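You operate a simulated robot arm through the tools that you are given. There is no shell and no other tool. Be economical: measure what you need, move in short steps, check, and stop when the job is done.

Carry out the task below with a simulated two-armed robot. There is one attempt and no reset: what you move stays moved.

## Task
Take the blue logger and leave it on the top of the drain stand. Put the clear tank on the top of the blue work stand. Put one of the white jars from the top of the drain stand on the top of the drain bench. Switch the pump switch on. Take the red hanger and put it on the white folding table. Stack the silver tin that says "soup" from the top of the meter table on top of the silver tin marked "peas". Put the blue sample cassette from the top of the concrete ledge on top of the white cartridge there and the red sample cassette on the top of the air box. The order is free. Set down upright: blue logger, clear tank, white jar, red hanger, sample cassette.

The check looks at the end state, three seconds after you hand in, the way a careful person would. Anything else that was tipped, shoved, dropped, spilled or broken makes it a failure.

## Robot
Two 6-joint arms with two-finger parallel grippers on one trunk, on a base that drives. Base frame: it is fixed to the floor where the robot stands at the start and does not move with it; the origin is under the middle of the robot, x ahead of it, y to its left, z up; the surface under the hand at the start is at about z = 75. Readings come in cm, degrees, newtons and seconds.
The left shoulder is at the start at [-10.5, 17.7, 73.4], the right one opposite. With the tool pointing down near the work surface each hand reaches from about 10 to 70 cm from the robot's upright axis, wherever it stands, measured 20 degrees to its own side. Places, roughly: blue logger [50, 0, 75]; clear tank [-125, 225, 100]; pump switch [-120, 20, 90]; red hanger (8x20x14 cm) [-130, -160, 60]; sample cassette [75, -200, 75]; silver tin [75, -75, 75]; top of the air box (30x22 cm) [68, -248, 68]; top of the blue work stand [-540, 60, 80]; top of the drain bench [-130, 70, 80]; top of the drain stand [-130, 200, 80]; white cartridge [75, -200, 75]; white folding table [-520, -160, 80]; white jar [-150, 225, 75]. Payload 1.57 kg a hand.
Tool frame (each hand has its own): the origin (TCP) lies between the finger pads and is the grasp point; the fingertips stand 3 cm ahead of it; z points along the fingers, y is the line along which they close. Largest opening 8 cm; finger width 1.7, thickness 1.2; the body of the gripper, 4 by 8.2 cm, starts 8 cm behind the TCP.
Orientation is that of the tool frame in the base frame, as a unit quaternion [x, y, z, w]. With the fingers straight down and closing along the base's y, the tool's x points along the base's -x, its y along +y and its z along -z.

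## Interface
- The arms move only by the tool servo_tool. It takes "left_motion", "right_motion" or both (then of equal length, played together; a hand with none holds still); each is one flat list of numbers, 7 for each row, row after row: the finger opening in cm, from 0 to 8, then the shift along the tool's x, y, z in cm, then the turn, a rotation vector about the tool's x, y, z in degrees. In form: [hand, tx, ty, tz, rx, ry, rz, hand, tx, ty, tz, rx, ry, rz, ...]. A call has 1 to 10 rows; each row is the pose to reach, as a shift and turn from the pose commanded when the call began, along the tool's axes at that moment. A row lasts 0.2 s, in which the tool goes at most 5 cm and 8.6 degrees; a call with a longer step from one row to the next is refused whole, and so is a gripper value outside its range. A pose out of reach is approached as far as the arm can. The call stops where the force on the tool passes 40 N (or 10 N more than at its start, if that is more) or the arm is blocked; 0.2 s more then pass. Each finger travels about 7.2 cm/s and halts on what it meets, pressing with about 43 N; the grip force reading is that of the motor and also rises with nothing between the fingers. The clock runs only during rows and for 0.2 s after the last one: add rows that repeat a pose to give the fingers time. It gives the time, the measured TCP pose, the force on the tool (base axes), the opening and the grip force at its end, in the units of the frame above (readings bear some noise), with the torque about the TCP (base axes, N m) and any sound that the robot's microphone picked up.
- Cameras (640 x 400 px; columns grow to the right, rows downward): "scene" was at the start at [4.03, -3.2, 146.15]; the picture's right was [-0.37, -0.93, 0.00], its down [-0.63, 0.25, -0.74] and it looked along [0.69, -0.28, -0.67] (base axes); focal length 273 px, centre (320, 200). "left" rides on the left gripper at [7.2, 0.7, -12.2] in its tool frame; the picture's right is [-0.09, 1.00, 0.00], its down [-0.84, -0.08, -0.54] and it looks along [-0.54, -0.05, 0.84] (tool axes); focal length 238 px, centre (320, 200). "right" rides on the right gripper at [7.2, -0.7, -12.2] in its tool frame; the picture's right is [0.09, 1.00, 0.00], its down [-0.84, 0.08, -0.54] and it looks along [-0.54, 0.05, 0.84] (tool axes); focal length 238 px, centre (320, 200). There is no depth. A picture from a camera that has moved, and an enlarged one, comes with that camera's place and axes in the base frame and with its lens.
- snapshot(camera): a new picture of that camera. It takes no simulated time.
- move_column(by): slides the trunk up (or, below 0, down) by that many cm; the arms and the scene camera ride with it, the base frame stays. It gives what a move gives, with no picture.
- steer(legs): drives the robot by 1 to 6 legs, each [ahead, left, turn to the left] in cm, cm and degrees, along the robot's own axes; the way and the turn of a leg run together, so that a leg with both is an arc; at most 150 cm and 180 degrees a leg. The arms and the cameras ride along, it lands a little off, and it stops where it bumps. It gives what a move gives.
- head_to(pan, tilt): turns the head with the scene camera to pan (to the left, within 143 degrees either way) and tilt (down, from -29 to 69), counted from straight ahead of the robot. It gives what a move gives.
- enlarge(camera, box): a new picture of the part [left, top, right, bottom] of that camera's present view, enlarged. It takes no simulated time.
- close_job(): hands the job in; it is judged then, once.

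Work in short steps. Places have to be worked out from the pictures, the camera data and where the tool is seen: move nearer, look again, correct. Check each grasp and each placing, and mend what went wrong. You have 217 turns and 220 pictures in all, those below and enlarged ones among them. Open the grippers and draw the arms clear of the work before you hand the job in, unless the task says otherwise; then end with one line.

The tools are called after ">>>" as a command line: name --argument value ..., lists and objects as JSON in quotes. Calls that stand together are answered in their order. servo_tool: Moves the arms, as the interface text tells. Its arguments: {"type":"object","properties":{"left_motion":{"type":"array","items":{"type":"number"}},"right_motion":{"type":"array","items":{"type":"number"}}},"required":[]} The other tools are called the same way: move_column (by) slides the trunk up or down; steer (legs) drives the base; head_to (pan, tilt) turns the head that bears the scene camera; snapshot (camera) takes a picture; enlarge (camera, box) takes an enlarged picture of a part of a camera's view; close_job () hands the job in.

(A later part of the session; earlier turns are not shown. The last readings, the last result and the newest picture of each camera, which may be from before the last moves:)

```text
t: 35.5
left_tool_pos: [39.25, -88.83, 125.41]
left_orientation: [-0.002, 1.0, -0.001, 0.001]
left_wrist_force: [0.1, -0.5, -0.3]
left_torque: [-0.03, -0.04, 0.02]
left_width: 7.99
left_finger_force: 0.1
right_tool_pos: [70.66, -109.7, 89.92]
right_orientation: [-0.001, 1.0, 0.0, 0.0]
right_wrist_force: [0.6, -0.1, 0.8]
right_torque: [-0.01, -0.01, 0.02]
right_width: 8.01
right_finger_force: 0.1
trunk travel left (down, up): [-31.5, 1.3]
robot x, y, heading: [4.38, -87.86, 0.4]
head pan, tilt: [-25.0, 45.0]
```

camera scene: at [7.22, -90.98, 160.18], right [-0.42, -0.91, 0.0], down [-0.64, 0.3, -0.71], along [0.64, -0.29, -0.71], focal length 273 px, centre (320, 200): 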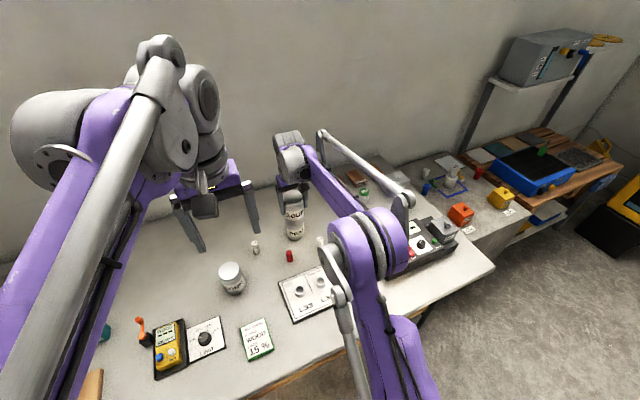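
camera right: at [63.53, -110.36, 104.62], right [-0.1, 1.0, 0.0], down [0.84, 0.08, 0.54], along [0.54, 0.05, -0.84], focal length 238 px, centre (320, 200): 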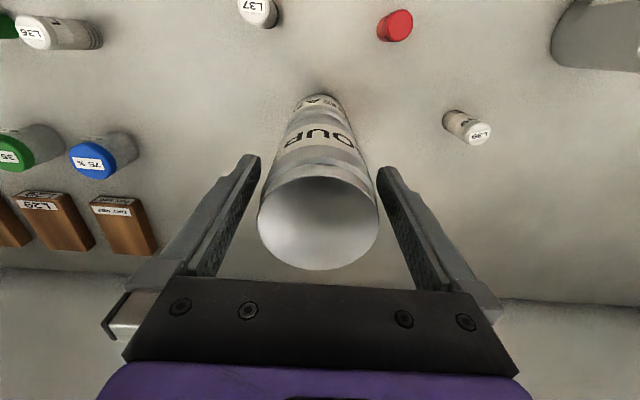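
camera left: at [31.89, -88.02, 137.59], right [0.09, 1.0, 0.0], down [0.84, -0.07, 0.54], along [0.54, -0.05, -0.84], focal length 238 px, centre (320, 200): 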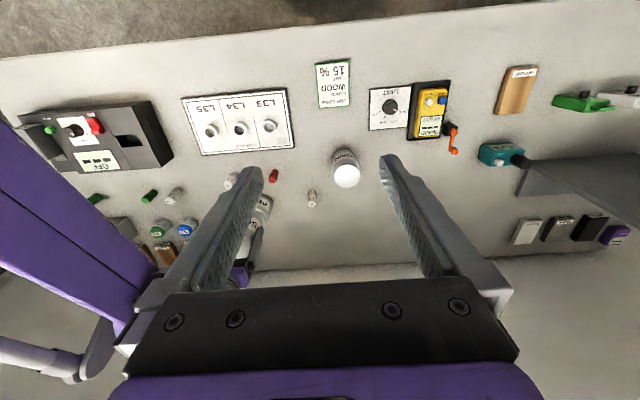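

I had the sign wrong (harmless, no contact). Now up is -z: rise, then pull back.

>>> servo_tool --right_motion '[8, 0, 0, -4, 0, 0, 0, 8, 0, 0, -8, 0, 0, 0, 8, 3, 0, -11, 0, 0, 0, 8, 7, 0, -13, 0, 0, 0, 8, 11.5, 0, -14, 0, 0, 0, 8, 16, 0, -15, 0, 0, 0, 8, 20, 0, -15, 0, 0, 0]'

>>> head_to --pan -35 --tilt 40

>>> snapshot --camera "scene"

>>> snapshot --camera "right"

```text
t: 37.0
left_tool_pos: [38.94, -88.79, 125.37]
left_orientation: [-0.003, 1.0, 0.0, 0.0]
left_wrist_force: [-0.3, -0.7, -0.1]
left_torque: [0.02, 0.02, -0.05]
left_width: 8.02
left_finger_force: 0.0
right_tool_pos: [50.44, -109.62, 104.97]
right_orientation: [-0.003, 1.0, 0.001, 0.0]
right_wrist_force: [-0.4, -0.5, 0.1]
right_torque: [0.03, -0.04, 0.02]
right_width: 8.0
right_finger_force: 0.0
trunk travel left (down, up): [-31.5, 1.3]
robot x, y, heading: [4.56, -87.58, 0.2]
head pan, tilt: [-25.0, 45.0]
```

```text
t: 37.8
left_tool_pos: [39.09, -88.78, 125.39]
left_orientation: [-0.003, 1.0, 0.0, 0.0]
left_wrist_force: [-0.2, 1.1, 0.1]
left_torque: [0.01, -0.02, -0.01]
left_width: 8.0
left_finger_force: 0.0
right_tool_pos: [50.65, -109.66, 105.07]
right_orientation: [-0.003, 1.0, -0.001, 0.001]
right_wrist_force: [0.2, 0.3, -0.5]
right_torque: [-0.01, 0.02, -0.02]
right_width: 8.0
right_finger_force: 0.1
trunk travel left (down, up): [-31.5, 1.3]
robot x, y, heading: [4.33, -87.31, 0.5]
head pan, tilt: [-35.0, 40.0]
```

```text
181 pictures are left
camera scene: at [6.8, -92.41, 160.91], right [-0.57, -0.82, 0.0], down [-0.53, 0.37, -0.77], along [0.63, -0.44, -0.64], focal length 273 px, centre (320, 200)
```

scene: 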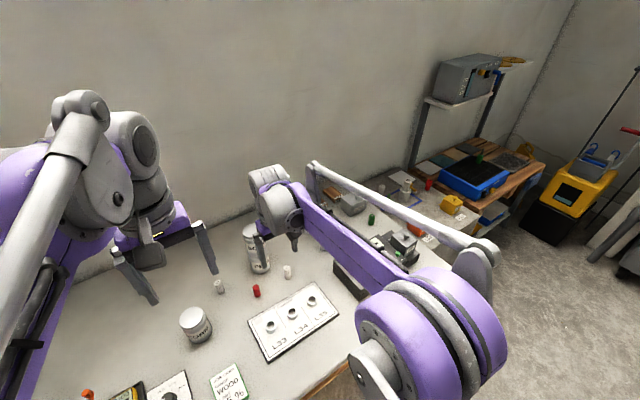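

```text
180 pictures are left
camera right: at [43.42, -110.3, 117.22], right [-0.1, 1.0, 0.0], down [0.84, 0.08, 0.54], along [0.54, 0.05, -0.84], focal length 238 px, centre (320, 200)
```

right: 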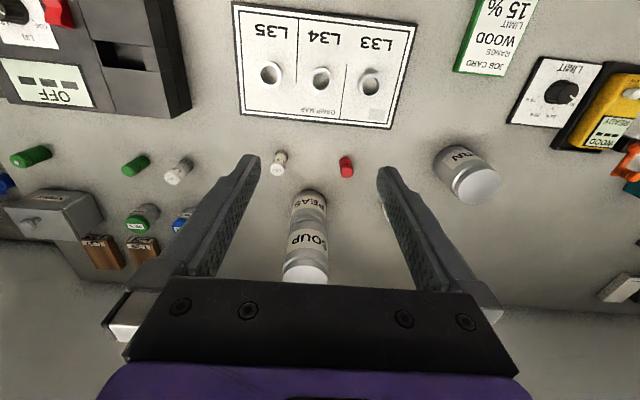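

Stack is fine. I back off a little and drive right toward the concrete ledge at y≈-200, then look.

>>> steer --legs '[[-10, 0, 0], [0, -75, 0]]'

>>> head_to --pan -20 --tilt 40

>>> snapshot --camera "scene"

>>> snapshot --camera "right"

>>> snapshot --camera "left"

```text
t: 45.6
left_tool_pos: [29.28, -164.85, 125.47]
left_orientation: [0.003, 1.0, 0.0, 0.001]
left_wrist_force: [0.5, -0.1, -0.3]
left_torque: [0.01, 0.01, 0.01]
left_width: 8.0
left_finger_force: 0.0
right_tool_pos: [40.5, -185.87, 105.03]
right_orientation: [0.004, 1.0, 0.0, 0.0]
right_wrist_force: [0.9, -0.2, 0.5]
right_torque: [-0.01, 0.03, 0.04]
right_width: 8.0
right_finger_force: 0.0
trunk travel left (down, up): [-31.5, 1.3]
robot x, y, heading: [-6.07, -162.79, -0.2]
head pan, tilt: [-35.0, 40.0]
```

```text
t: 46.3
left_tool_pos: [29.3, -164.89, 125.48]
left_orientation: [0.003, 1.0, 0.0, 0.0]
left_wrist_force: [-0.6, 1.0, 0.7]
left_torque: [-0.03, -0.02, 0.01]
left_width: 8.0
left_finger_force: 0.1
right_tool_pos: [40.41, -185.81, 105.03]
right_orientation: [0.003, 1.0, 0.0, 0.0]
right_wrist_force: [-0.3, 0.4, 0.7]
right_torque: [0.0, 0.01, 0.0]
right_width: 7.98
right_finger_force: 0.0
trunk travel left (down, up): [-31.5, 1.3]
robot x, y, heading: [-5.62, -163.03, -0.5]
head pan, tilt: [-20.0, 40.0]
```

```text
179 pictures are left
camera scene: at [-2.13, -166.17, 160.91], right [-0.35, -0.94, 0.0], down [-0.6, 0.22, -0.77], along [0.72, -0.27, -0.64], focal length 273 px, centre (320, 200)
```

scene: 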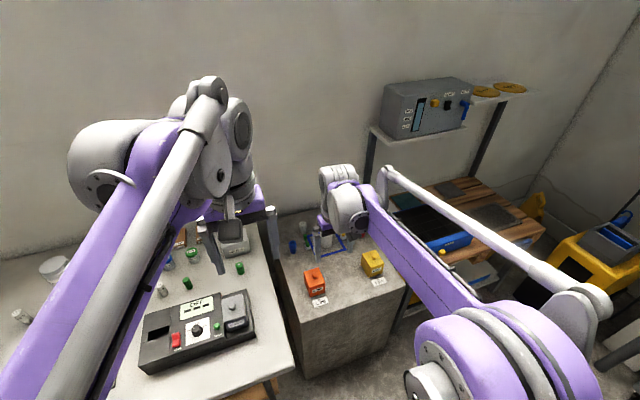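

```text
178 pictures are left
camera right: at [33.22, -186.46, 117.22], right [-0.09, 1.0, 0.0], down [0.84, 0.07, 0.54], along [0.54, 0.05, -0.84], focal length 238 px, centre (320, 200)
```

right: 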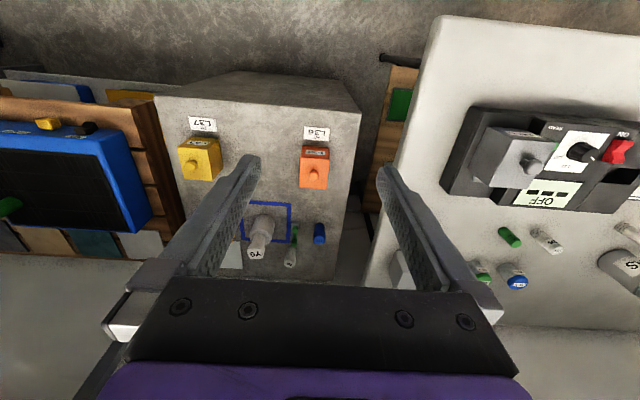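

```text
177 pictures are left
camera left: at [21.96, -164.04, 137.6], right [0.1, 1.0, 0.0], down [0.84, -0.08, 0.54], along [0.54, -0.05, -0.84], focal length 238 px, centre (320, 200)
```

left: 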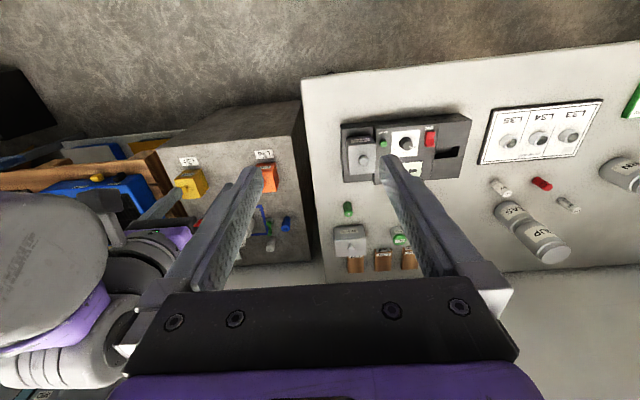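

I zoom on the ledge objects.

>>> enlarge --camera "scene" --box '[270, 200, 410, 310]'

>>> enlarge --camera "right" --box '[200, 100, 370, 290]'

>>> enlarge --camera "scene" --box '[370, 60, 560, 260]'

```text
3.64 times, centred on (340, 255) of scene
camera zoom: at [-2.13, -166.17, 160.91], right [-0.35, -0.94, 0.0], down [-0.6, 0.22, -0.77], along [0.72, -0.27, -0.64], focal length 994 px, centre (247, 0)
```

zoom: 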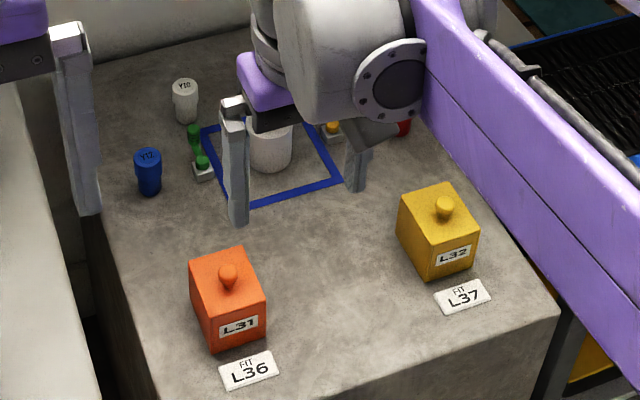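

```text
2.11 times, centred on (285, 195) of right
camera zoom: at [33.22, -186.46, 117.22], right [-0.09, 1.0, 0.0], down [0.84, 0.07, 0.54], along [0.54, 0.05, -0.84], focal length 502 px, centre (394, 210)
```

zoom: 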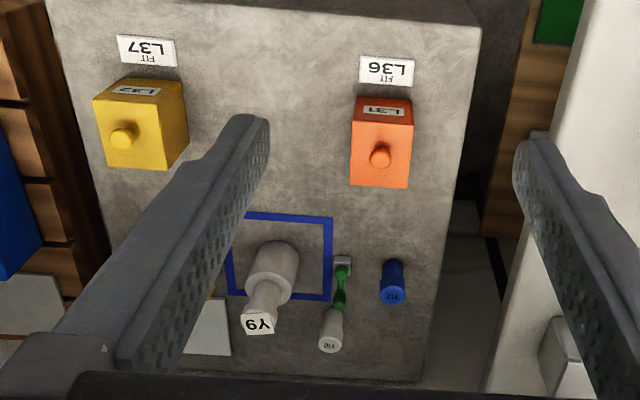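

```text
2.00 times, centred on (465, 160) of scene
camera zoom: at [-2.13, -166.17, 160.91], right [-0.35, -0.94, 0.0], down [-0.6, 0.22, -0.77], along [0.72, -0.27, -0.64], focal length 547 px, centre (30, 280)
```

zoom: 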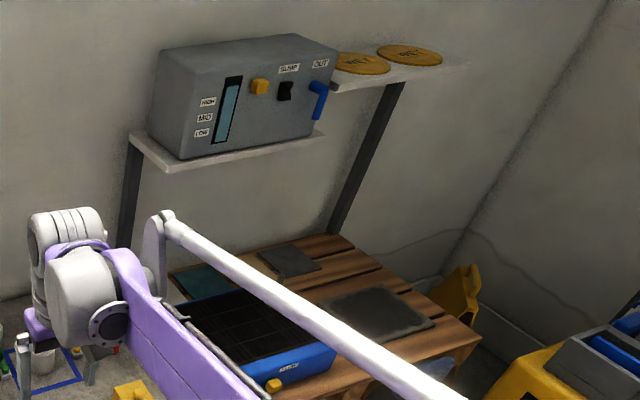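

I need a clear view: move the right hand to about (48,-203,105) and look again.

>>> servo_tool --right_motion '[8, -2, -4.3, 0, 0, 0, 0, 8, -4, -8.6, 0, 0, 0, 0, 8, -6, -12.9, 0, 0, 0, 0, 8, -8, -16, 0, 0, 0, 0]'

>>> enlarge --camera "right" --box '[220, 60, 420, 260]'

>>> snapshot --camera "scene"

```text
t: 47.3
left_tool_pos: [29.33, -164.94, 125.22]
left_orientation: [0.003, 1.0, 0.0, -0.001]
left_wrist_force: [0.6, -0.4, -0.2]
left_torque: [-0.01, 0.01, -0.01]
left_width: 8.03
left_finger_force: 0.0
right_tool_pos: [48.29, -202.08, 105.02]
right_orientation: [0.003, 1.0, 0.0, 0.0]
right_wrist_force: [0.6, -0.1, 0.1]
right_torque: [0.03, 0.04, 0.0]
right_width: 7.99
right_finger_force: 0.0
trunk travel left (down, up): [-31.5, 1.3]
robot x, y, heading: [-6.18, -163.07, -0.3]
head pan, tilt: [-20.0, 40.0]
```

```text
2.00 times, centred on (320, 160) of right
camera zoom: at [41.05, -202.7, 117.22], right [-0.09, 1.0, 0.0], down [0.84, 0.07, 0.54], along [0.54, 0.05, -0.84], focal length 477 px, centre (320, 280)
```

zoom: 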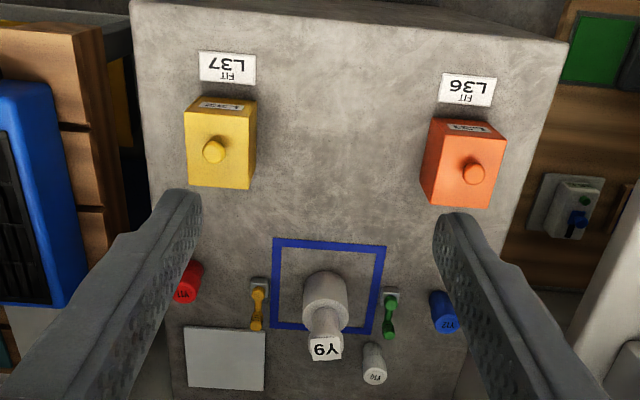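

```text
172 pictures are left
camera scene: at [-2.0, -166.28, 160.91], right [-0.35, -0.94, 0.0], down [-0.6, 0.22, -0.77], along [0.72, -0.27, -0.64], focal length 273 px, centre (320, 200)
```

scene: 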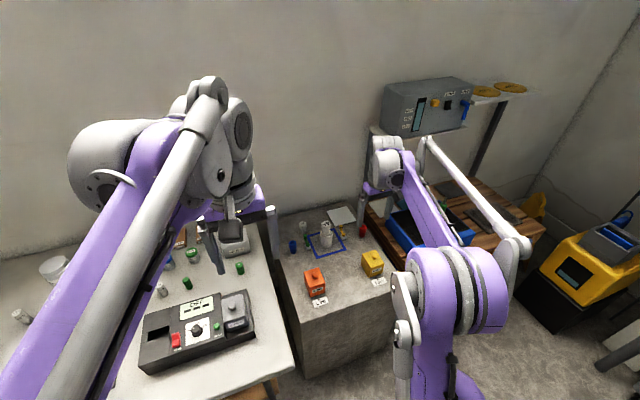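

>>> enlarge --camera "scene" --box '[275, 195, 395, 270]'

```text
5.33 times, centred on (335, 232) of scene
camera zoom: at [-2.0, -166.28, 160.91], right [-0.35, -0.94, 0.0], down [-0.6, 0.22, -0.77], along [0.72, -0.27, -0.64], focal length 1458 px, centre (240, 27)
```

zoom: 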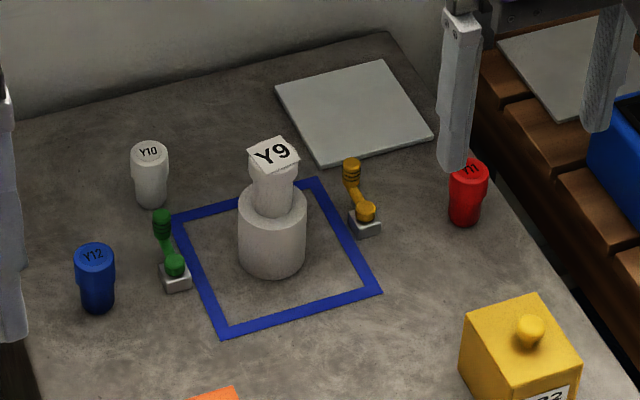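

Triangulation gives ledge top z≈65: blue Y12 near (76.5,-183.5), white Y9 cartridge top (76.8,-199,76), red Y11 near (75,-216). I check the floor clearance ahead before driving in.

>>> head_to --pan -10 --tilt 69

>>> snapshot --camera "scene"

```text
t: 48.3
left_tool_pos: [29.21, -164.91, 125.39]
left_orientation: [0.003, 1.0, 0.0, -0.001]
left_wrist_force: [-0.8, -0.9, 0.0]
left_torque: [0.02, -0.02, 0.01]
left_width: 7.99
left_finger_force: 0.1
right_tool_pos: [48.15, -201.97, 105.0]
right_orientation: [0.003, 1.0, 0.0, 0.0]
right_wrist_force: [0.2, 0.0, -0.1]
right_torque: [-0.02, 0.02, -0.01]
right_width: 8.0
right_finger_force: 0.1
trunk travel left (down, up): [-31.5, 1.3]
robot x, y, heading: [-6.09, -163.07, -0.4]
head pan, tilt: [-10.0, 68.8]
```

```text
170 pictures are left
camera scene: at [-4.59, -164.23, 157.3], right [-0.18, -0.98, 0.0], down [-0.92, 0.17, -0.36], along [0.36, -0.07, -0.93], focal length 273 px, centre (320, 200)
```

scene: 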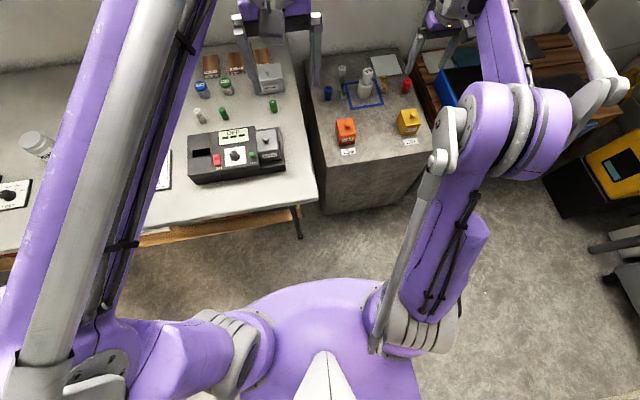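

Clear: table leg at (35,-160), ledge front x≈46. I bring the right hand back toward the left, then drive to about (12,-180).

>>> servo_tool --right_motion '[8, 2, 4, 0, 0, 0, 0, 8, 4, 8, 0, 0, 0, 0, 8, 4, 10, 0, 0, 0, 0]'

>>> steer --legs '[[0, -17, 0], [17, 0, 0]]'

>>> head_to --pan -10 --tilt 50

>>> snapshot --camera "scene"

>>> snapshot --camera "right"

>>> snapshot --camera "left"

```text
t: 49.1
left_tool_pos: [29.3, -164.93, 125.33]
left_orientation: [0.003, 1.0, 0.0, 0.0]
left_wrist_force: [-0.6, 0.2, 0.7]
left_torque: [-0.02, -0.01, -0.03]
left_width: 8.02
left_finger_force: 0.0
right_tool_pos: [44.46, -191.87, 104.9]
right_orientation: [0.005, 1.0, 0.0, 0.0]
right_wrist_force: [0.2, -0.5, 0.5]
right_torque: [0.0, 0.01, -0.01]
right_width: 7.98
right_finger_force: 0.1
trunk travel left (down, up): [-31.5, 1.3]
robot x, y, heading: [-5.62, -162.93, -0.5]
head pan, tilt: [-10.0, 68.8]
```

```text
t: 52.3
left_tool_pos: [46.26, -182.0, 125.39]
left_orientation: [0.002, 1.0, 0.0, 0.0]
left_wrist_force: [-1.0, -0.6, -0.7]
left_torque: [-0.04, 0.01, -0.01]
left_width: 8.0
left_finger_force: 0.2
right_tool_pos: [61.38, -209.11, 105.11]
right_orientation: [0.002, 1.0, 0.0, 0.0]
right_wrist_force: [0.0, -0.3, -0.2]
right_torque: [0.0, -0.02, -0.01]
right_width: 7.98
right_finger_force: 0.1
trunk travel left (down, up): [-31.5, 1.3]
robot x, y, heading: [11.22, -180.29, -0.4]
head pan, tilt: [-10.0, 68.8]
```

```text
t: 53.1
left_tool_pos: [46.29, -182.08, 125.42]
left_orientation: [0.002, 1.0, 0.0, 0.0]
left_wrist_force: [0.0, -0.3, 0.2]
left_torque: [0.02, 0.0, -0.03]
left_width: 8.0
left_finger_force: 0.0
right_tool_pos: [61.43, -209.06, 105.07]
right_orientation: [0.002, 1.0, 0.0, 0.0]
right_wrist_force: [-0.7, -0.9, -0.3]
right_torque: [0.03, -0.01, 0.02]
right_width: 7.99
right_finger_force: 0.0
trunk travel left (down, up): [-31.5, 1.3]
robot x, y, heading: [11.12, -180.04, -0.1]
head pan, tilt: [-10.0, 50.0]
```

```text
169 pictures are left
camera scene: at [14.54, -181.83, 159.49], right [-0.18, -0.98, 0.0], down [-0.75, 0.14, -0.64], along [0.63, -0.11, -0.77], focal length 273 px, centre (320, 200)
```

scene: 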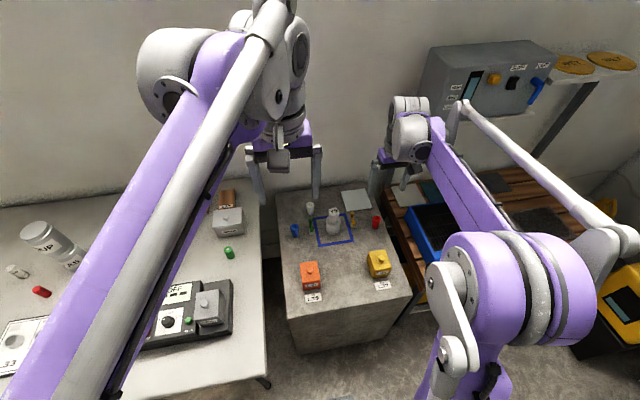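

```text
168 pictures are left
camera right: at [54.25, -209.67, 117.32], right [-0.09, 1.0, 0.0], down [0.84, 0.07, 0.54], along [0.54, 0.05, -0.84], focal length 238 px, centre (320, 200)
```

right: 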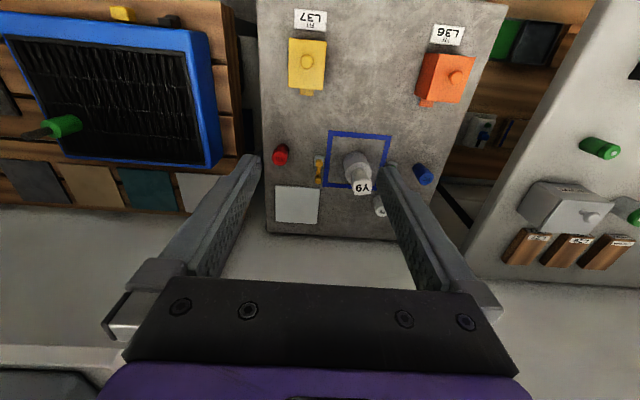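

```text
167 pictures are left
camera left: at [39.01, -181.24, 137.6], right [0.1, 1.0, 0.0], down [0.84, -0.08, 0.54], along [0.54, -0.05, -0.84], focal length 238 px, centre (320, 200)
```

left: 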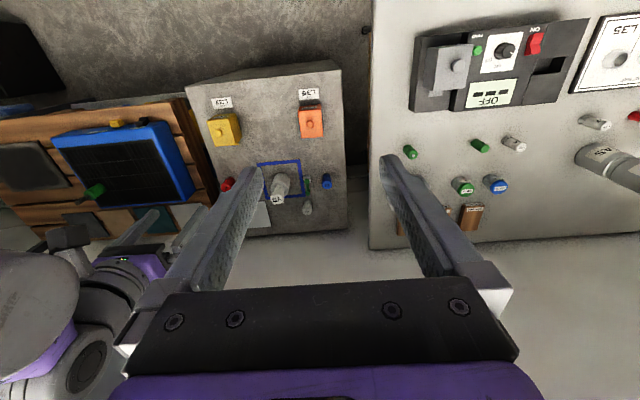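

Refined: blue (77.3,-182.8), Y9 top (78,-198.3,~74), red (75.6,-216.6), ledge z≈64. I drive 4 cm closer and lower the trunk.

>>> steer --legs '[[4, -4, 0]]'

>>> move_column --by -16

>>> snapshot --camera "right"

>>> snapshot --camera "scene"

```text
t: 54.1
left_tool_pos: [50.1, -185.93, 125.41]
left_orientation: [0.003, 1.0, 0.001, 0.001]
left_wrist_force: [-0.3, 0.2, -0.6]
left_torque: [0.01, -0.04, -0.01]
left_width: 7.99
left_finger_force: 0.0
right_tool_pos: [65.27, -212.93, 105.01]
right_orientation: [0.002, 1.0, -0.001, 0.0]
right_wrist_force: [0.1, -0.8, -0.6]
right_torque: [0.02, -0.03, 0.0]
right_width: 8.03
right_finger_force: 0.0
trunk travel left (down, up): [-31.5, 1.3]
robot x, y, heading: [15.28, -184.37, -0.3]
head pan, tilt: [-10.0, 50.0]
```

```text
t: 56.0
left_tool_pos: [50.26, -185.98, 109.42]
left_orientation: [0.003, 1.0, 0.0, 0.0]
left_wrist_force: [-0.2, 0.4, 0.1]
left_torque: [0.03, -0.01, 0.0]
left_width: 7.99
left_finger_force: 0.0
right_tool_pos: [65.44, -212.85, 88.98]
right_orientation: [0.003, 1.0, 0.0, 0.0]
right_wrist_force: [0.3, 0.0, 1.0]
right_torque: [0.0, -0.03, 0.0]
right_width: 7.98
right_finger_force: 0.0
trunk travel left (down, up): [-15.5, 17.3]
robot x, y, heading: [15.2, -184.13, -0.4]
head pan, tilt: [-10.0, 50.0]
```

```text
166 pictures are left
camera right: at [58.11, -213.57, 101.33], right [-0.09, 1.0, 0.0], down [0.84, 0.07, 0.54], along [0.54, 0.05, -0.84], focal length 238 px, centre (320, 200)
```

right: 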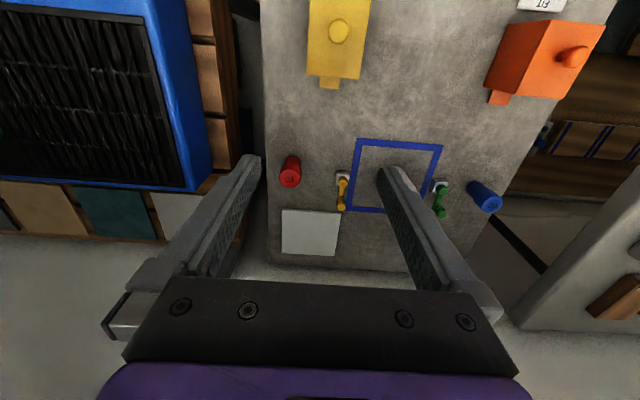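

```text
165 pictures are left
camera scene: at [19.34, -185.73, 143.12], right [-0.18, -0.98, 0.0], down [-0.75, 0.14, -0.64], along [0.63, -0.12, -0.77], focal length 273 px, centre (320, 200)
```

scene: 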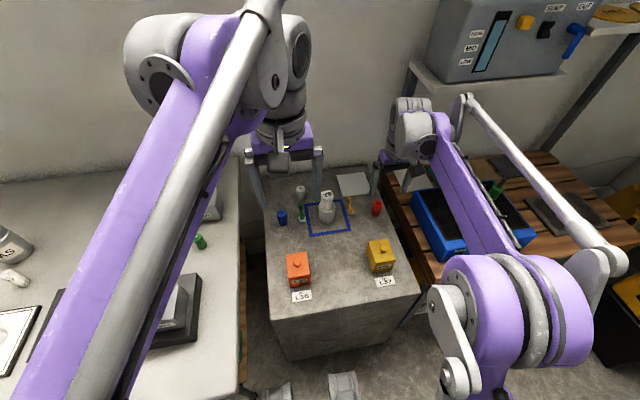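

I first move the left hand away to the left, then bring the right hand above the blue cassette.

>>> servo_tool --left_motion '[8, 2, 4, 0, 0, 0, 0, 8, 4, 8, 0, 0, 0, 0, 8, 6, 12, 0, 0, 0, 0, 8, 8, 16, 0, 0, 0, 0, 8, 10, 20, 0, 0, 0, 0, 8, 12, 24, 0, 0, 0, 0]'

>>> servo_tool --right_motion '[8, 0, 4.5, 0, 0, 0, 0, 8, 0, 9, 0, 0, 0, 0, 8, -1, 13, 0, 0, 0, 0, 8, -2.5, 17, 0, 0, 0, 0, 8, -4, 21, 0, 0, 0, 0, 8, -5.5, 25, 0, 0, 0, 0, 5, -7.5, 28, 0, 0, 0, 0, 5, -7.5, 28, 0, 0, 0, 0]'

>>> snapshot --camera "right"

>>> snapshot --camera "scene"

```text
t: 57.4
left_tool_pos: [38.08, -161.79, 109.3]
left_orientation: [0.003, 1.0, 0.0, 0.0]
left_wrist_force: [-0.1, 0.0, -0.7]
left_torque: [0.01, -0.01, 0.02]
left_width: 8.04
left_finger_force: 0.1
right_tool_pos: [65.29, -212.85, 89.17]
right_orientation: [0.003, 1.0, 0.0, 0.0]
right_wrist_force: [-0.4, 0.5, -0.2]
right_torque: [0.0, 0.03, 0.01]
right_width: 8.01
right_finger_force: 0.1
trunk travel left (down, up): [-15.5, 17.3]
robot x, y, heading: [15.18, -184.26, -0.4]
head pan, tilt: [-10.0, 50.0]
```

```text
t: 59.2
left_tool_pos: [38.13, -162.04, 109.28]
left_orientation: [0.003, 1.0, 0.001, 0.0]
left_wrist_force: [0.6, 0.3, 0.3]
left_torque: [0.0, 0.0, -0.06]
left_width: 8.0
left_finger_force: 0.1
right_tool_pos: [72.97, -184.91, 89.27]
right_orientation: [0.002, 1.0, 0.0, 0.0]
right_wrist_force: [0.1, 0.2, -0.1]
right_torque: [-0.03, -0.02, 0.02]
right_width: 5.02
right_finger_force: 0.0
trunk travel left (down, up): [-15.5, 17.3]
robot x, y, heading: [15.08, -184.08, -0.3]
head pan, tilt: [-10.0, 50.0]
```

```text
164 pictures are left
camera right: at [65.75, -185.47, 101.44], right [-0.09, 1.0, 0.0], down [0.84, 0.07, 0.54], along [0.54, 0.05, -0.84], focal length 238 px, centre (320, 200)
```

right: 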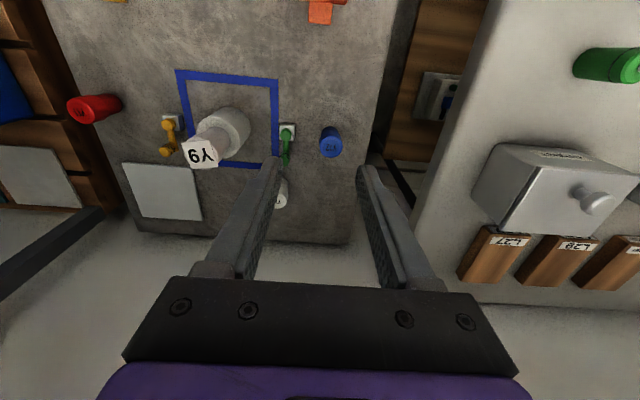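

```text
163 pictures are left
camera scene: at [19.28, -185.77, 143.12], right [-0.18, -0.98, 0.0], down [-0.75, 0.14, -0.64], along [0.63, -0.11, -0.77], focal length 273 px, centre (320, 200)
```

scene: 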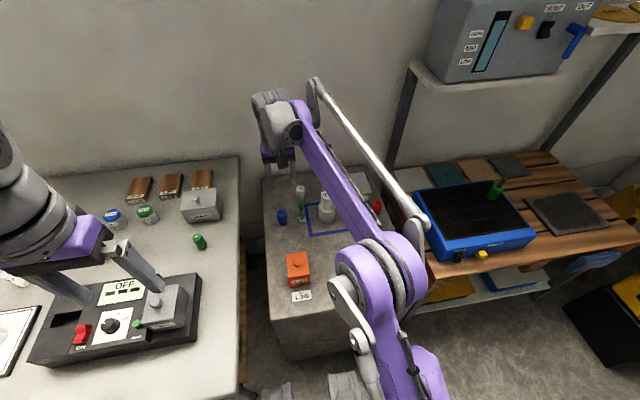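

Blue at ≈(77.5,-182.9). Move above it and down to z≈77, then recheck.

>>> servo_tool --right_motion '[5, -2.5, 1.2, 2, 0, 0, 0, 5, -4.3, 2, 6, 0, 0, 0, 5, -4.3, 2, 10, 0, 0, 0, 5, -4.3, 2, 12, 0, 0, 0]'

>>> snapshot --camera "right"

```text
t: 60.2
left_tool_pos: [38.12, -161.95, 109.24]
left_orientation: [0.003, 1.0, 0.0, -0.001]
left_wrist_force: [0.6, -0.2, 0.6]
left_torque: [-0.03, 0.01, -0.02]
left_width: 7.97
left_finger_force: 0.1
right_tool_pos: [77.35, -183.1, 77.18]
right_orientation: [0.002, 1.0, 0.0, 0.0]
right_wrist_force: [-0.5, 0.4, -0.3]
right_torque: [0.0, 0.0, 0.01]
right_width: 4.99
right_finger_force: 0.0
trunk travel left (down, up): [-15.5, 17.3]
robot x, y, heading: [15.29, -184.21, -0.2]
head pan, tilt: [-10.0, 50.0]
```

```text
162 pictures are left
camera right: at [69.99, -183.7, 89.36], right [-0.09, 1.0, 0.0], down [0.84, 0.07, 0.54], along [0.54, 0.05, -0.84], focal length 238 px, centre (320, 200)
```

right: 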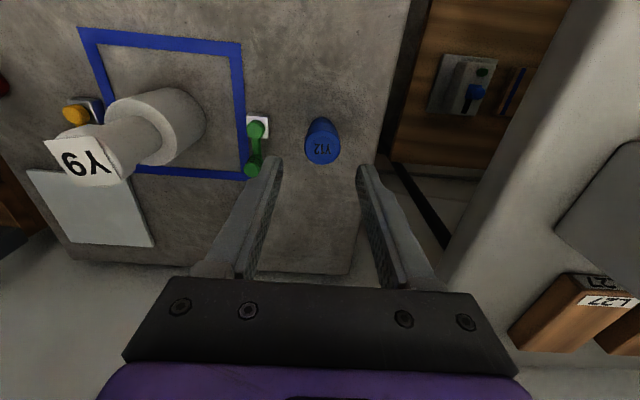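

Centred. Descend to z≈68.5 and close.

>>> servo_tool --right_motion '[5, -0.2, 0.1, 4, 0, 0, 0, 5, -0.2, 0.1, 8, 0, 0, 0, 5, -0.2, 0.1, 8.7, 0, 0, 0]'

>>> snapshot --camera "right"

```text
t: 61.0
left_tool_pos: [38.11, -161.92, 109.43]
left_orientation: [0.003, 1.0, 0.0, 0.0]
left_wrist_force: [-0.6, -0.3, -0.7]
left_torque: [-0.03, 0.01, 0.01]
left_width: 8.01
left_finger_force: 0.1
right_tool_pos: [77.55, -182.65, 68.44]
right_orientation: [0.003, 1.0, 0.0, 0.0]
right_wrist_force: [0.6, 0.3, 0.7]
right_torque: [-0.05, 0.04, 0.03]
right_width: 5.02
right_finger_force: 0.0
trunk travel left (down, up): [-15.5, 17.3]
robot x, y, heading: [15.01, -184.18, -0.1]
head pan, tilt: [-10.0, 50.0]
```

```text
161 pictures are left
camera right: at [70.32, -183.34, 80.64], right [-0.09, 1.0, 0.0], down [0.84, 0.07, 0.54], along [0.54, 0.05, -0.84], focal length 238 px, centre (320, 200)
```

right: 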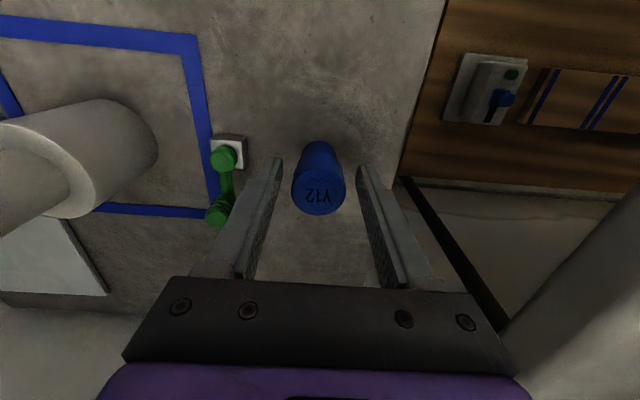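

Positioned well. Close and lift.

>>> servo_tool --right_motion '[3, 0, 0, 0, 0, 0, 0, 2, 0, 0, 0, 0, 0, 0, 2, 0, 0, 0, 0, 0, 0, 2, 0, 0, -1.5, 0, 0, 0]'

>>> snapshot --camera "right"

```text
t: 62.0
left_tool_pos: [38.05, -162.06, 109.42]
left_orientation: [0.002, 1.0, 0.0, 0.001]
left_wrist_force: [0.6, -1.1, -0.1]
left_torque: [0.02, 0.02, -0.01]
left_width: 8.0
left_finger_force: 0.2
right_tool_pos: [77.52, -182.84, 70.01]
right_orientation: [0.003, 1.0, 0.0, 0.0]
right_wrist_force: [0.6, -0.6, -0.1]
right_torque: [0.03, 0.01, 0.0]
right_width: 3.18
right_finger_force: 41.0
trunk travel left (down, up): [-15.5, 17.3]
robot x, y, heading: [15.04, -183.92, -0.4]
head pan, tilt: [-10.0, 50.0]
```

```text
160 pictures are left
camera right: at [70.27, -183.39, 82.2], right [-0.09, 1.0, 0.0], down [0.84, 0.07, 0.54], along [0.54, 0.05, -0.84], focal length 238 px, centre (320, 200)
```

right: 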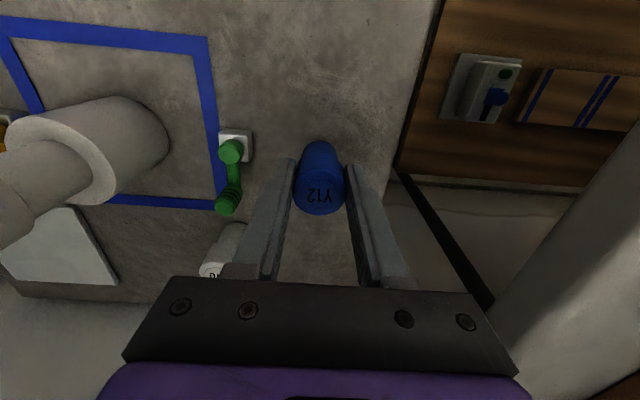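

Held. Lift to z≈87 and look at Y9.

>>> servo_tool --right_motion '[2, 0, 0, -4.5, 0, 0, 0, 2, 0, 0, -9, 0, 0, 0, 2, 0, 0, -13.5, 0, 0, 0, 2, 0, 0, -17.5, 0, 0, 0, 2, 0, -4, -17.5, 0, 0, 0, 2, 0, -7, -17.5, 0, 0, 0]'

>>> snapshot --camera "right"

>>> enlarge --camera "scene" --box '[250, 80, 410, 240]'

```text
t: 63.4
left_tool_pos: [38.0, -161.96, 109.36]
left_orientation: [0.003, 1.0, 0.0, 0.0]
left_wrist_force: [-1.0, 0.2, 1.0]
left_torque: [-0.01, 0.0, 0.01]
left_width: 8.0
left_finger_force: 0.2
right_tool_pos: [77.33, -189.89, 87.43]
right_orientation: [0.002, 1.0, 0.0, 0.0]
right_wrist_force: [-0.4, 0.4, -0.4]
right_torque: [-0.01, -0.01, -0.02]
right_width: 3.19
right_finger_force: 40.8
right hand out of reach, approached as far as the arm can: row 4
trunk travel left (down, up): [-15.5, 17.3]
robot x, y, heading: [15.21, -184.19, -0.4]
head pan, tilt: [-10.0, 50.0]
```

```text
159 pictures are left
camera right: at [69.96, -190.6, 99.66], right [-0.09, 1.0, 0.0], down [0.84, 0.07, 0.54], along [0.54, 0.05, -0.84], focal length 238 px, centre (320, 200)
```

right: 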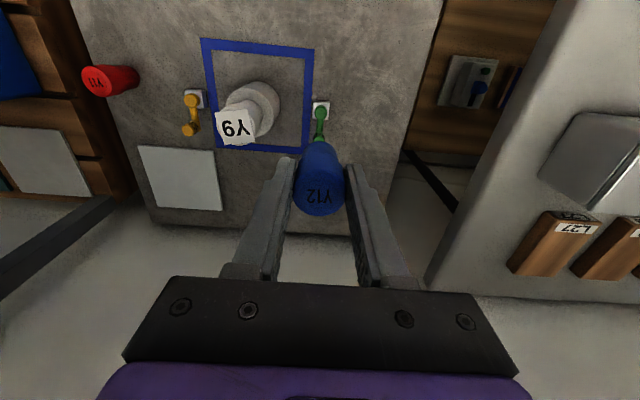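

```text
2.50 times, centred on (330, 160) of scene
camera zoom: at [19.19, -185.77, 143.12], right [-0.18, -0.98, 0.0], down [-0.75, 0.14, -0.64], along [0.63, -0.11, -0.77], focal length 684 px, centre (295, 300)
```

zoom: 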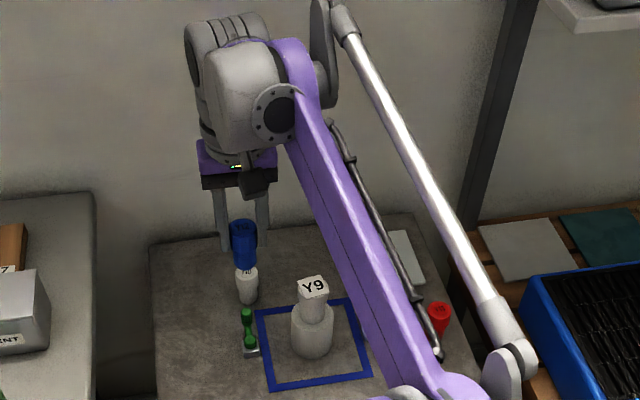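

Y9 top centre ≈ (78.4,-199.1), z≈73-75. Move above it and compare.

>>> servo_tool --right_motion '[2, -0.6, -4.5, 0, 0, 0, 0, 2, -1.1, -9.2, 0, 0, 0, 0, 2, -1.1, -9.2, 3, 0, 0, 0]'

>>> snapshot --camera "right"

>>> enlarge --camera "scene" --box '[270, 120, 390, 240]'

>>> snapshot --camera "left"

```text
t: 64.2
left_tool_pos: [38.09, -162.03, 109.31]
left_orientation: [0.003, 1.0, 0.0, 0.0]
left_wrist_force: [0.2, 0.1, 0.4]
left_torque: [-0.02, -0.02, 0.0]
left_width: 7.97
left_finger_force: 0.0
right_tool_pos: [78.3, -199.12, 84.5]
right_orientation: [0.003, 1.0, 0.0, 0.0]
right_wrist_force: [0.4, 0.3, -0.2]
right_torque: [-0.01, -0.01, 0.02]
right_width: 3.2
right_finger_force: 39.9
trunk travel left (down, up): [-15.5, 17.3]
robot x, y, heading: [15.45, -184.12, -0.3]
head pan, tilt: [-10.0, 50.0]
```

```text
157 pictures are left
camera right: at [71.09, -199.63, 96.62], right [-0.09, 1.0, 0.0], down [0.84, 0.07, 0.54], along [0.54, 0.05, -0.84], focal length 238 px, centre (320, 200)
```

right: 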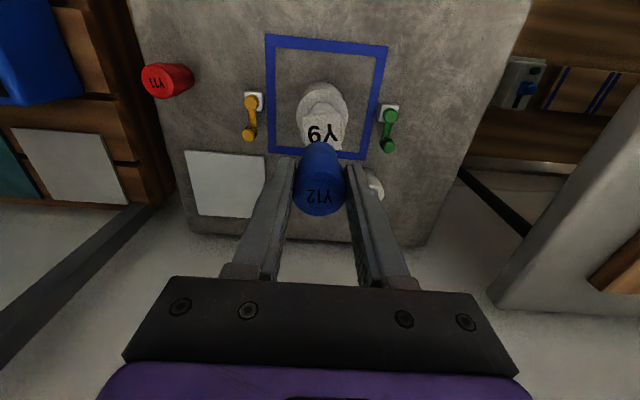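

```text
3.33 times, centred on (330, 180) of scene
camera zoom: at [19.33, -185.69, 143.12], right [-0.18, -0.98, 0.0], down [-0.75, 0.14, -0.64], along [0.63, -0.12, -0.77], focal length 911 px, centre (287, 267)
```

zoom: 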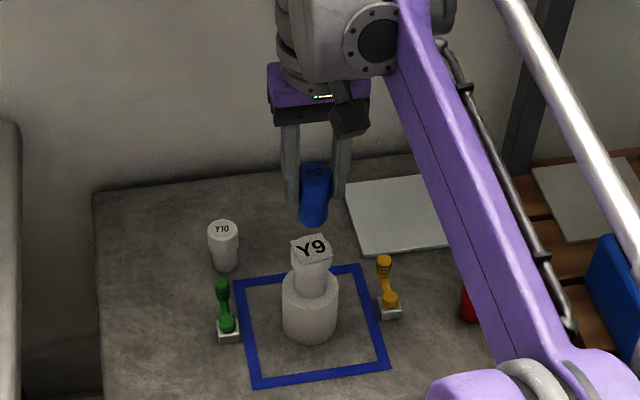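

```text
155 pictures are left
camera left: at [30.84, -161.06, 121.52], right [0.1, 1.0, 0.0], down [0.84, -0.08, 0.54], along [0.54, -0.05, -0.84], focal length 238 px, centre (320, 200)
```

left: 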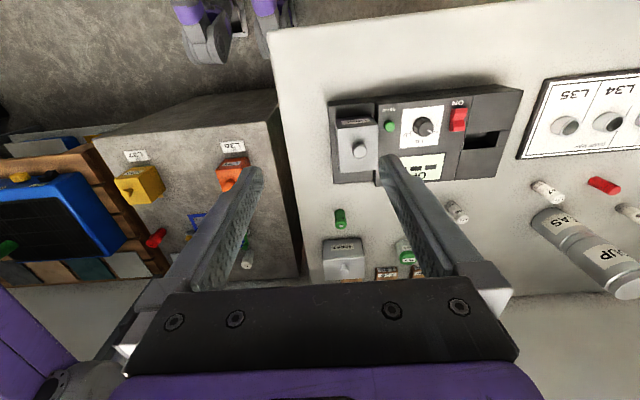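

>>> enlarge --camera "scene" --box '[305, 170, 355, 220]'

>>> enlarge --camera "right" --box '[270, 60, 370, 160]'

```text
8.00 times, centred on (330, 195) of scene
camera zoom: at [19.33, -185.69, 143.12], right [-0.18, -0.98, 0.0], down [-0.75, 0.14, -0.64], along [0.63, -0.12, -0.77], focal length 2187 px, centre (240, 240)
```

zoom: 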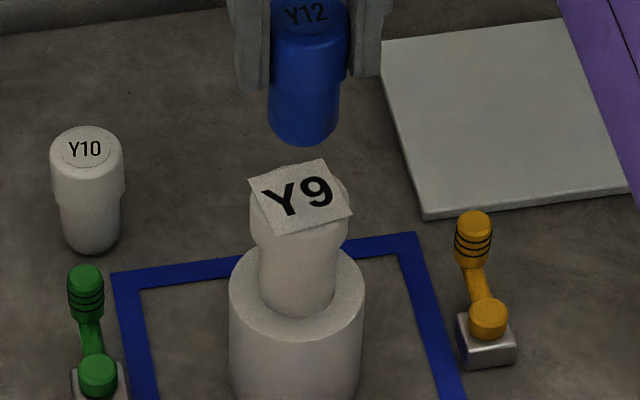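

```text
4.00 times, centred on (320, 110) of right
camera zoom: at [71.09, -199.63, 96.62], right [-0.09, 1.0, 0.0], down [0.84, 0.07, 0.54], along [0.54, 0.05, -0.84], focal length 953 px, centre (320, 560)
```

zoom: 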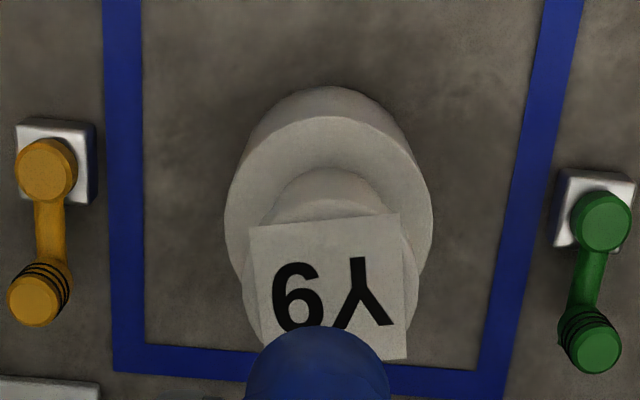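

Y9 is a cylinder cartridge with flat top (≈4 cm). Aligned. Lower carefully.

>>> servo_tool --right_motion '[2, 0, 0, 2, 0, 0, 0, 2, 0, 0, 4, 0, 0, 0, 2, 0, 0, 4.5, 0, 0, 0]'

>>> enlarge --camera "scene" --box '[305, 170, 355, 220]'

```text
t: 64.8
left_tool_pos: [38.02, -161.83, 109.35]
left_orientation: [0.003, 1.0, 0.001, 0.001]
left_wrist_force: [0.3, -0.1, -0.2]
left_torque: [-0.01, -0.01, 0.03]
left_width: 7.98
left_finger_force: 0.0
right_tool_pos: [78.21, -199.1, 80.91]
right_orientation: [0.003, 1.0, 0.0, 0.002]
right_wrist_force: [-3.2, -0.4, 16.5]
right_torque: [0.01, 0.23, 0.01]
right_width: 3.19
right_finger_force: 40.7
trunk travel left (down, up): [-15.5, 17.3]
robot x, y, heading: [15.37, -184.42, -0.4]
head pan, tilt: [-10.0, 50.0]
stopped in row 3 (right hand): the force on the tool passed its limit at 44 N (the readings are from after the stop); the commanded pose is now the measured one
```

```text
8.00 times, centred on (330, 195) of scene
camera zoom: at [19.23, -185.72, 143.13], right [-0.18, -0.98, 0.0], down [-0.75, 0.14, -0.64], along [0.63, -0.12, -0.77], focal length 2187 px, centre (240, 240)
```

zoom: 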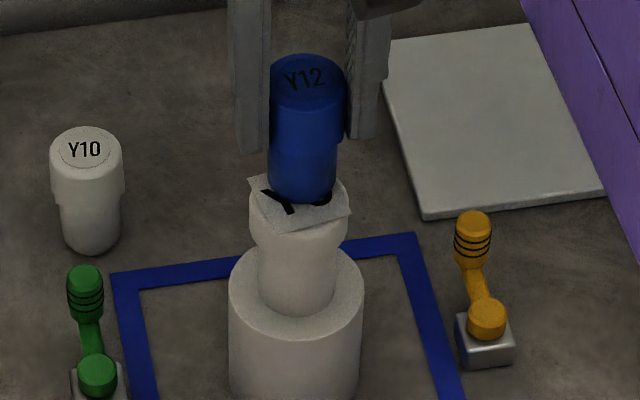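

Contact at TCP z=80.9, so Y9's top is at z≈76.3; blue sits slightly too far back. Raise 1.5, shift x-1, y+0.6, and look.

>>> servo_tool --right_motion '[2, 0, 0, -1.5, 0, 0, 0, 2, 1.0, 0.6, -1.5, 0, 0, 0, 2, 1.0, 0.6, -1.2, 0, 0, 0]'

>>> enlarge --camera "scene" --box '[305, 170, 355, 220]'

>>> enlarge --camera "right" --box '[270, 80, 370, 180]'

```text
t: 65.6
left_tool_pos: [38.12, -161.94, 109.19]
left_orientation: [0.002, 1.0, 0.0, 0.0]
left_wrist_force: [0.3, -0.1, -0.4]
left_torque: [0.03, 0.02, -0.02]
left_width: 8.02
left_finger_force: 0.1
right_tool_pos: [77.41, -198.42, 81.94]
right_orientation: [0.003, 1.0, 0.0, 0.002]
right_wrist_force: [0.0, -0.2, -0.2]
right_torque: [0.02, 0.0, -0.01]
right_width: 3.18
right_finger_force: 40.2
trunk travel left (down, up): [-15.5, 17.3]
robot x, y, heading: [15.34, -184.25, -0.5]
head pan, tilt: [-10.0, 50.0]
```

```text
8.00 times, centred on (330, 195) of scene
camera zoom: at [19.39, -185.75, 143.12], right [-0.18, -0.98, 0.0], down [-0.75, 0.14, -0.64], along [0.63, -0.11, -0.77], focal length 2187 px, centre (240, 240)
```

zoom: 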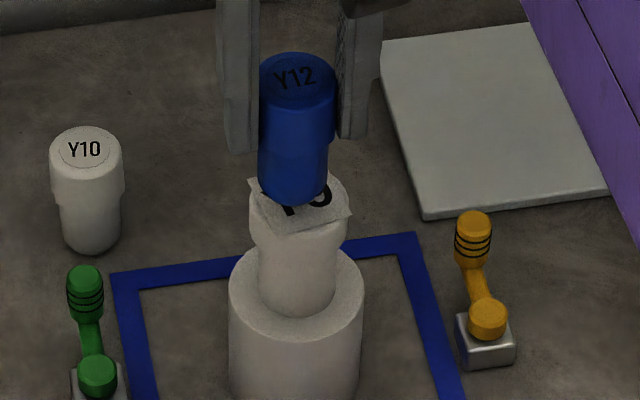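

```text
4.00 times, centred on (320, 130) of right
camera zoom: at [70.14, -199.07, 94.09], right [-0.09, 1.0, 0.0], down [0.84, 0.07, 0.54], along [0.54, 0.05, -0.84], focal length 953 px, centre (320, 480)
```

zoom: 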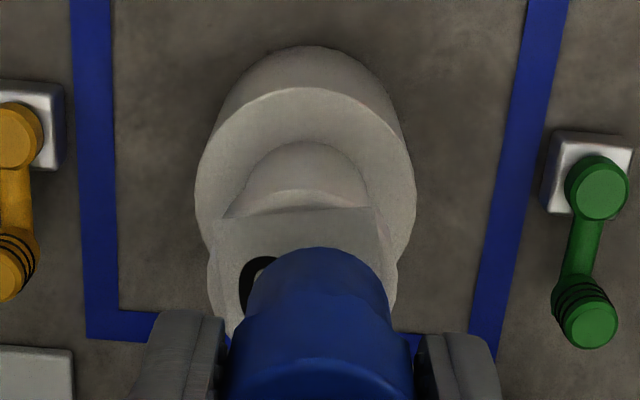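

Nearly centred; shift y -0.3 and lower to contact.

>>> servo_tool --right_motion '[2, 0.1, -0.3, 0, 0, 0, 0, 2, 0.1, -0.3, 0.6, 0, 0, 0, 2, 0.1, -0.3, 0.9, 0, 0, 0, 2, 0.1, -0.3, 0.9, 0, 0, 0]'

>>> enlarge --camera "scene" --box '[305, 170, 355, 220]'

```text
t: 66.6
left_tool_pos: [38.11, -161.91, 109.31]
left_orientation: [0.002, 1.0, 0.0, 0.0]
left_wrist_force: [0.2, 0.6, 0.8]
left_torque: [-0.01, -0.02, -0.04]
left_width: 8.01
left_finger_force: 0.0
right_tool_pos: [77.43, -198.83, 81.05]
right_orientation: [0.003, 1.0, 0.0, 0.001]
right_wrist_force: [0.1, 0.1, -0.1]
right_torque: [0.01, 0.01, 0.01]
right_width: 3.19
right_finger_force: 40.6
trunk travel left (down, up): [-15.5, 17.3]
robot x, y, heading: [15.05, -184.39, -0.3]
head pan, tilt: [-10.0, 50.0]
```

```text
8.00 times, centred on (330, 195) of scene
camera zoom: at [19.36, -185.74, 143.12], right [-0.18, -0.98, 0.0], down [-0.75, 0.14, -0.64], along [0.63, -0.11, -0.77], focal length 2187 px, centre (240, 240)
```

zoom: 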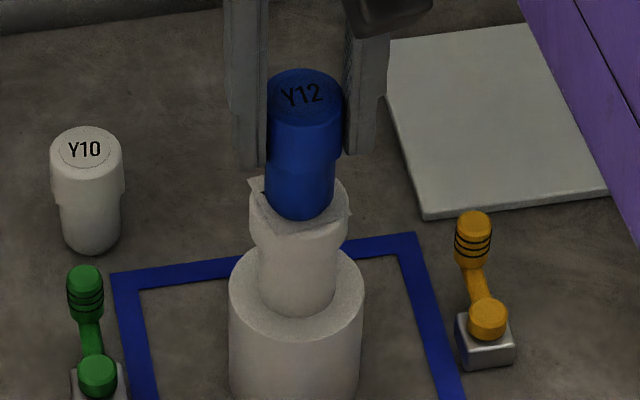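

>>> servo_tool --right_motion '[2, 0, 0, 0.2, 0, 0, 0, 2, 0, 0, 0.3, 0, 0, 0]'

```text
t: 67.2
left_tool_pos: [38.07, -161.88, 109.23]
left_orientation: [0.002, 1.0, 0.001, 0.001]
left_wrist_force: [-0.5, 0.4, 0.2]
left_torque: [0.03, 0.02, 0.01]
left_width: 8.0
left_finger_force: 0.0
right_tool_pos: [77.22, -198.73, 80.76]
right_orientation: [0.003, 1.0, -0.001, 0.002]
right_wrist_force: [3.8, -0.8, 18.8]
right_torque: [-0.06, -0.32, 0.01]
right_width: 3.18
right_finger_force: 40.6
trunk travel left (down, up): [-15.5, 17.3]
robot x, y, heading: [15.43, -184.26, -0.5]
head pan, tilt: [-10.0, 50.0]
```

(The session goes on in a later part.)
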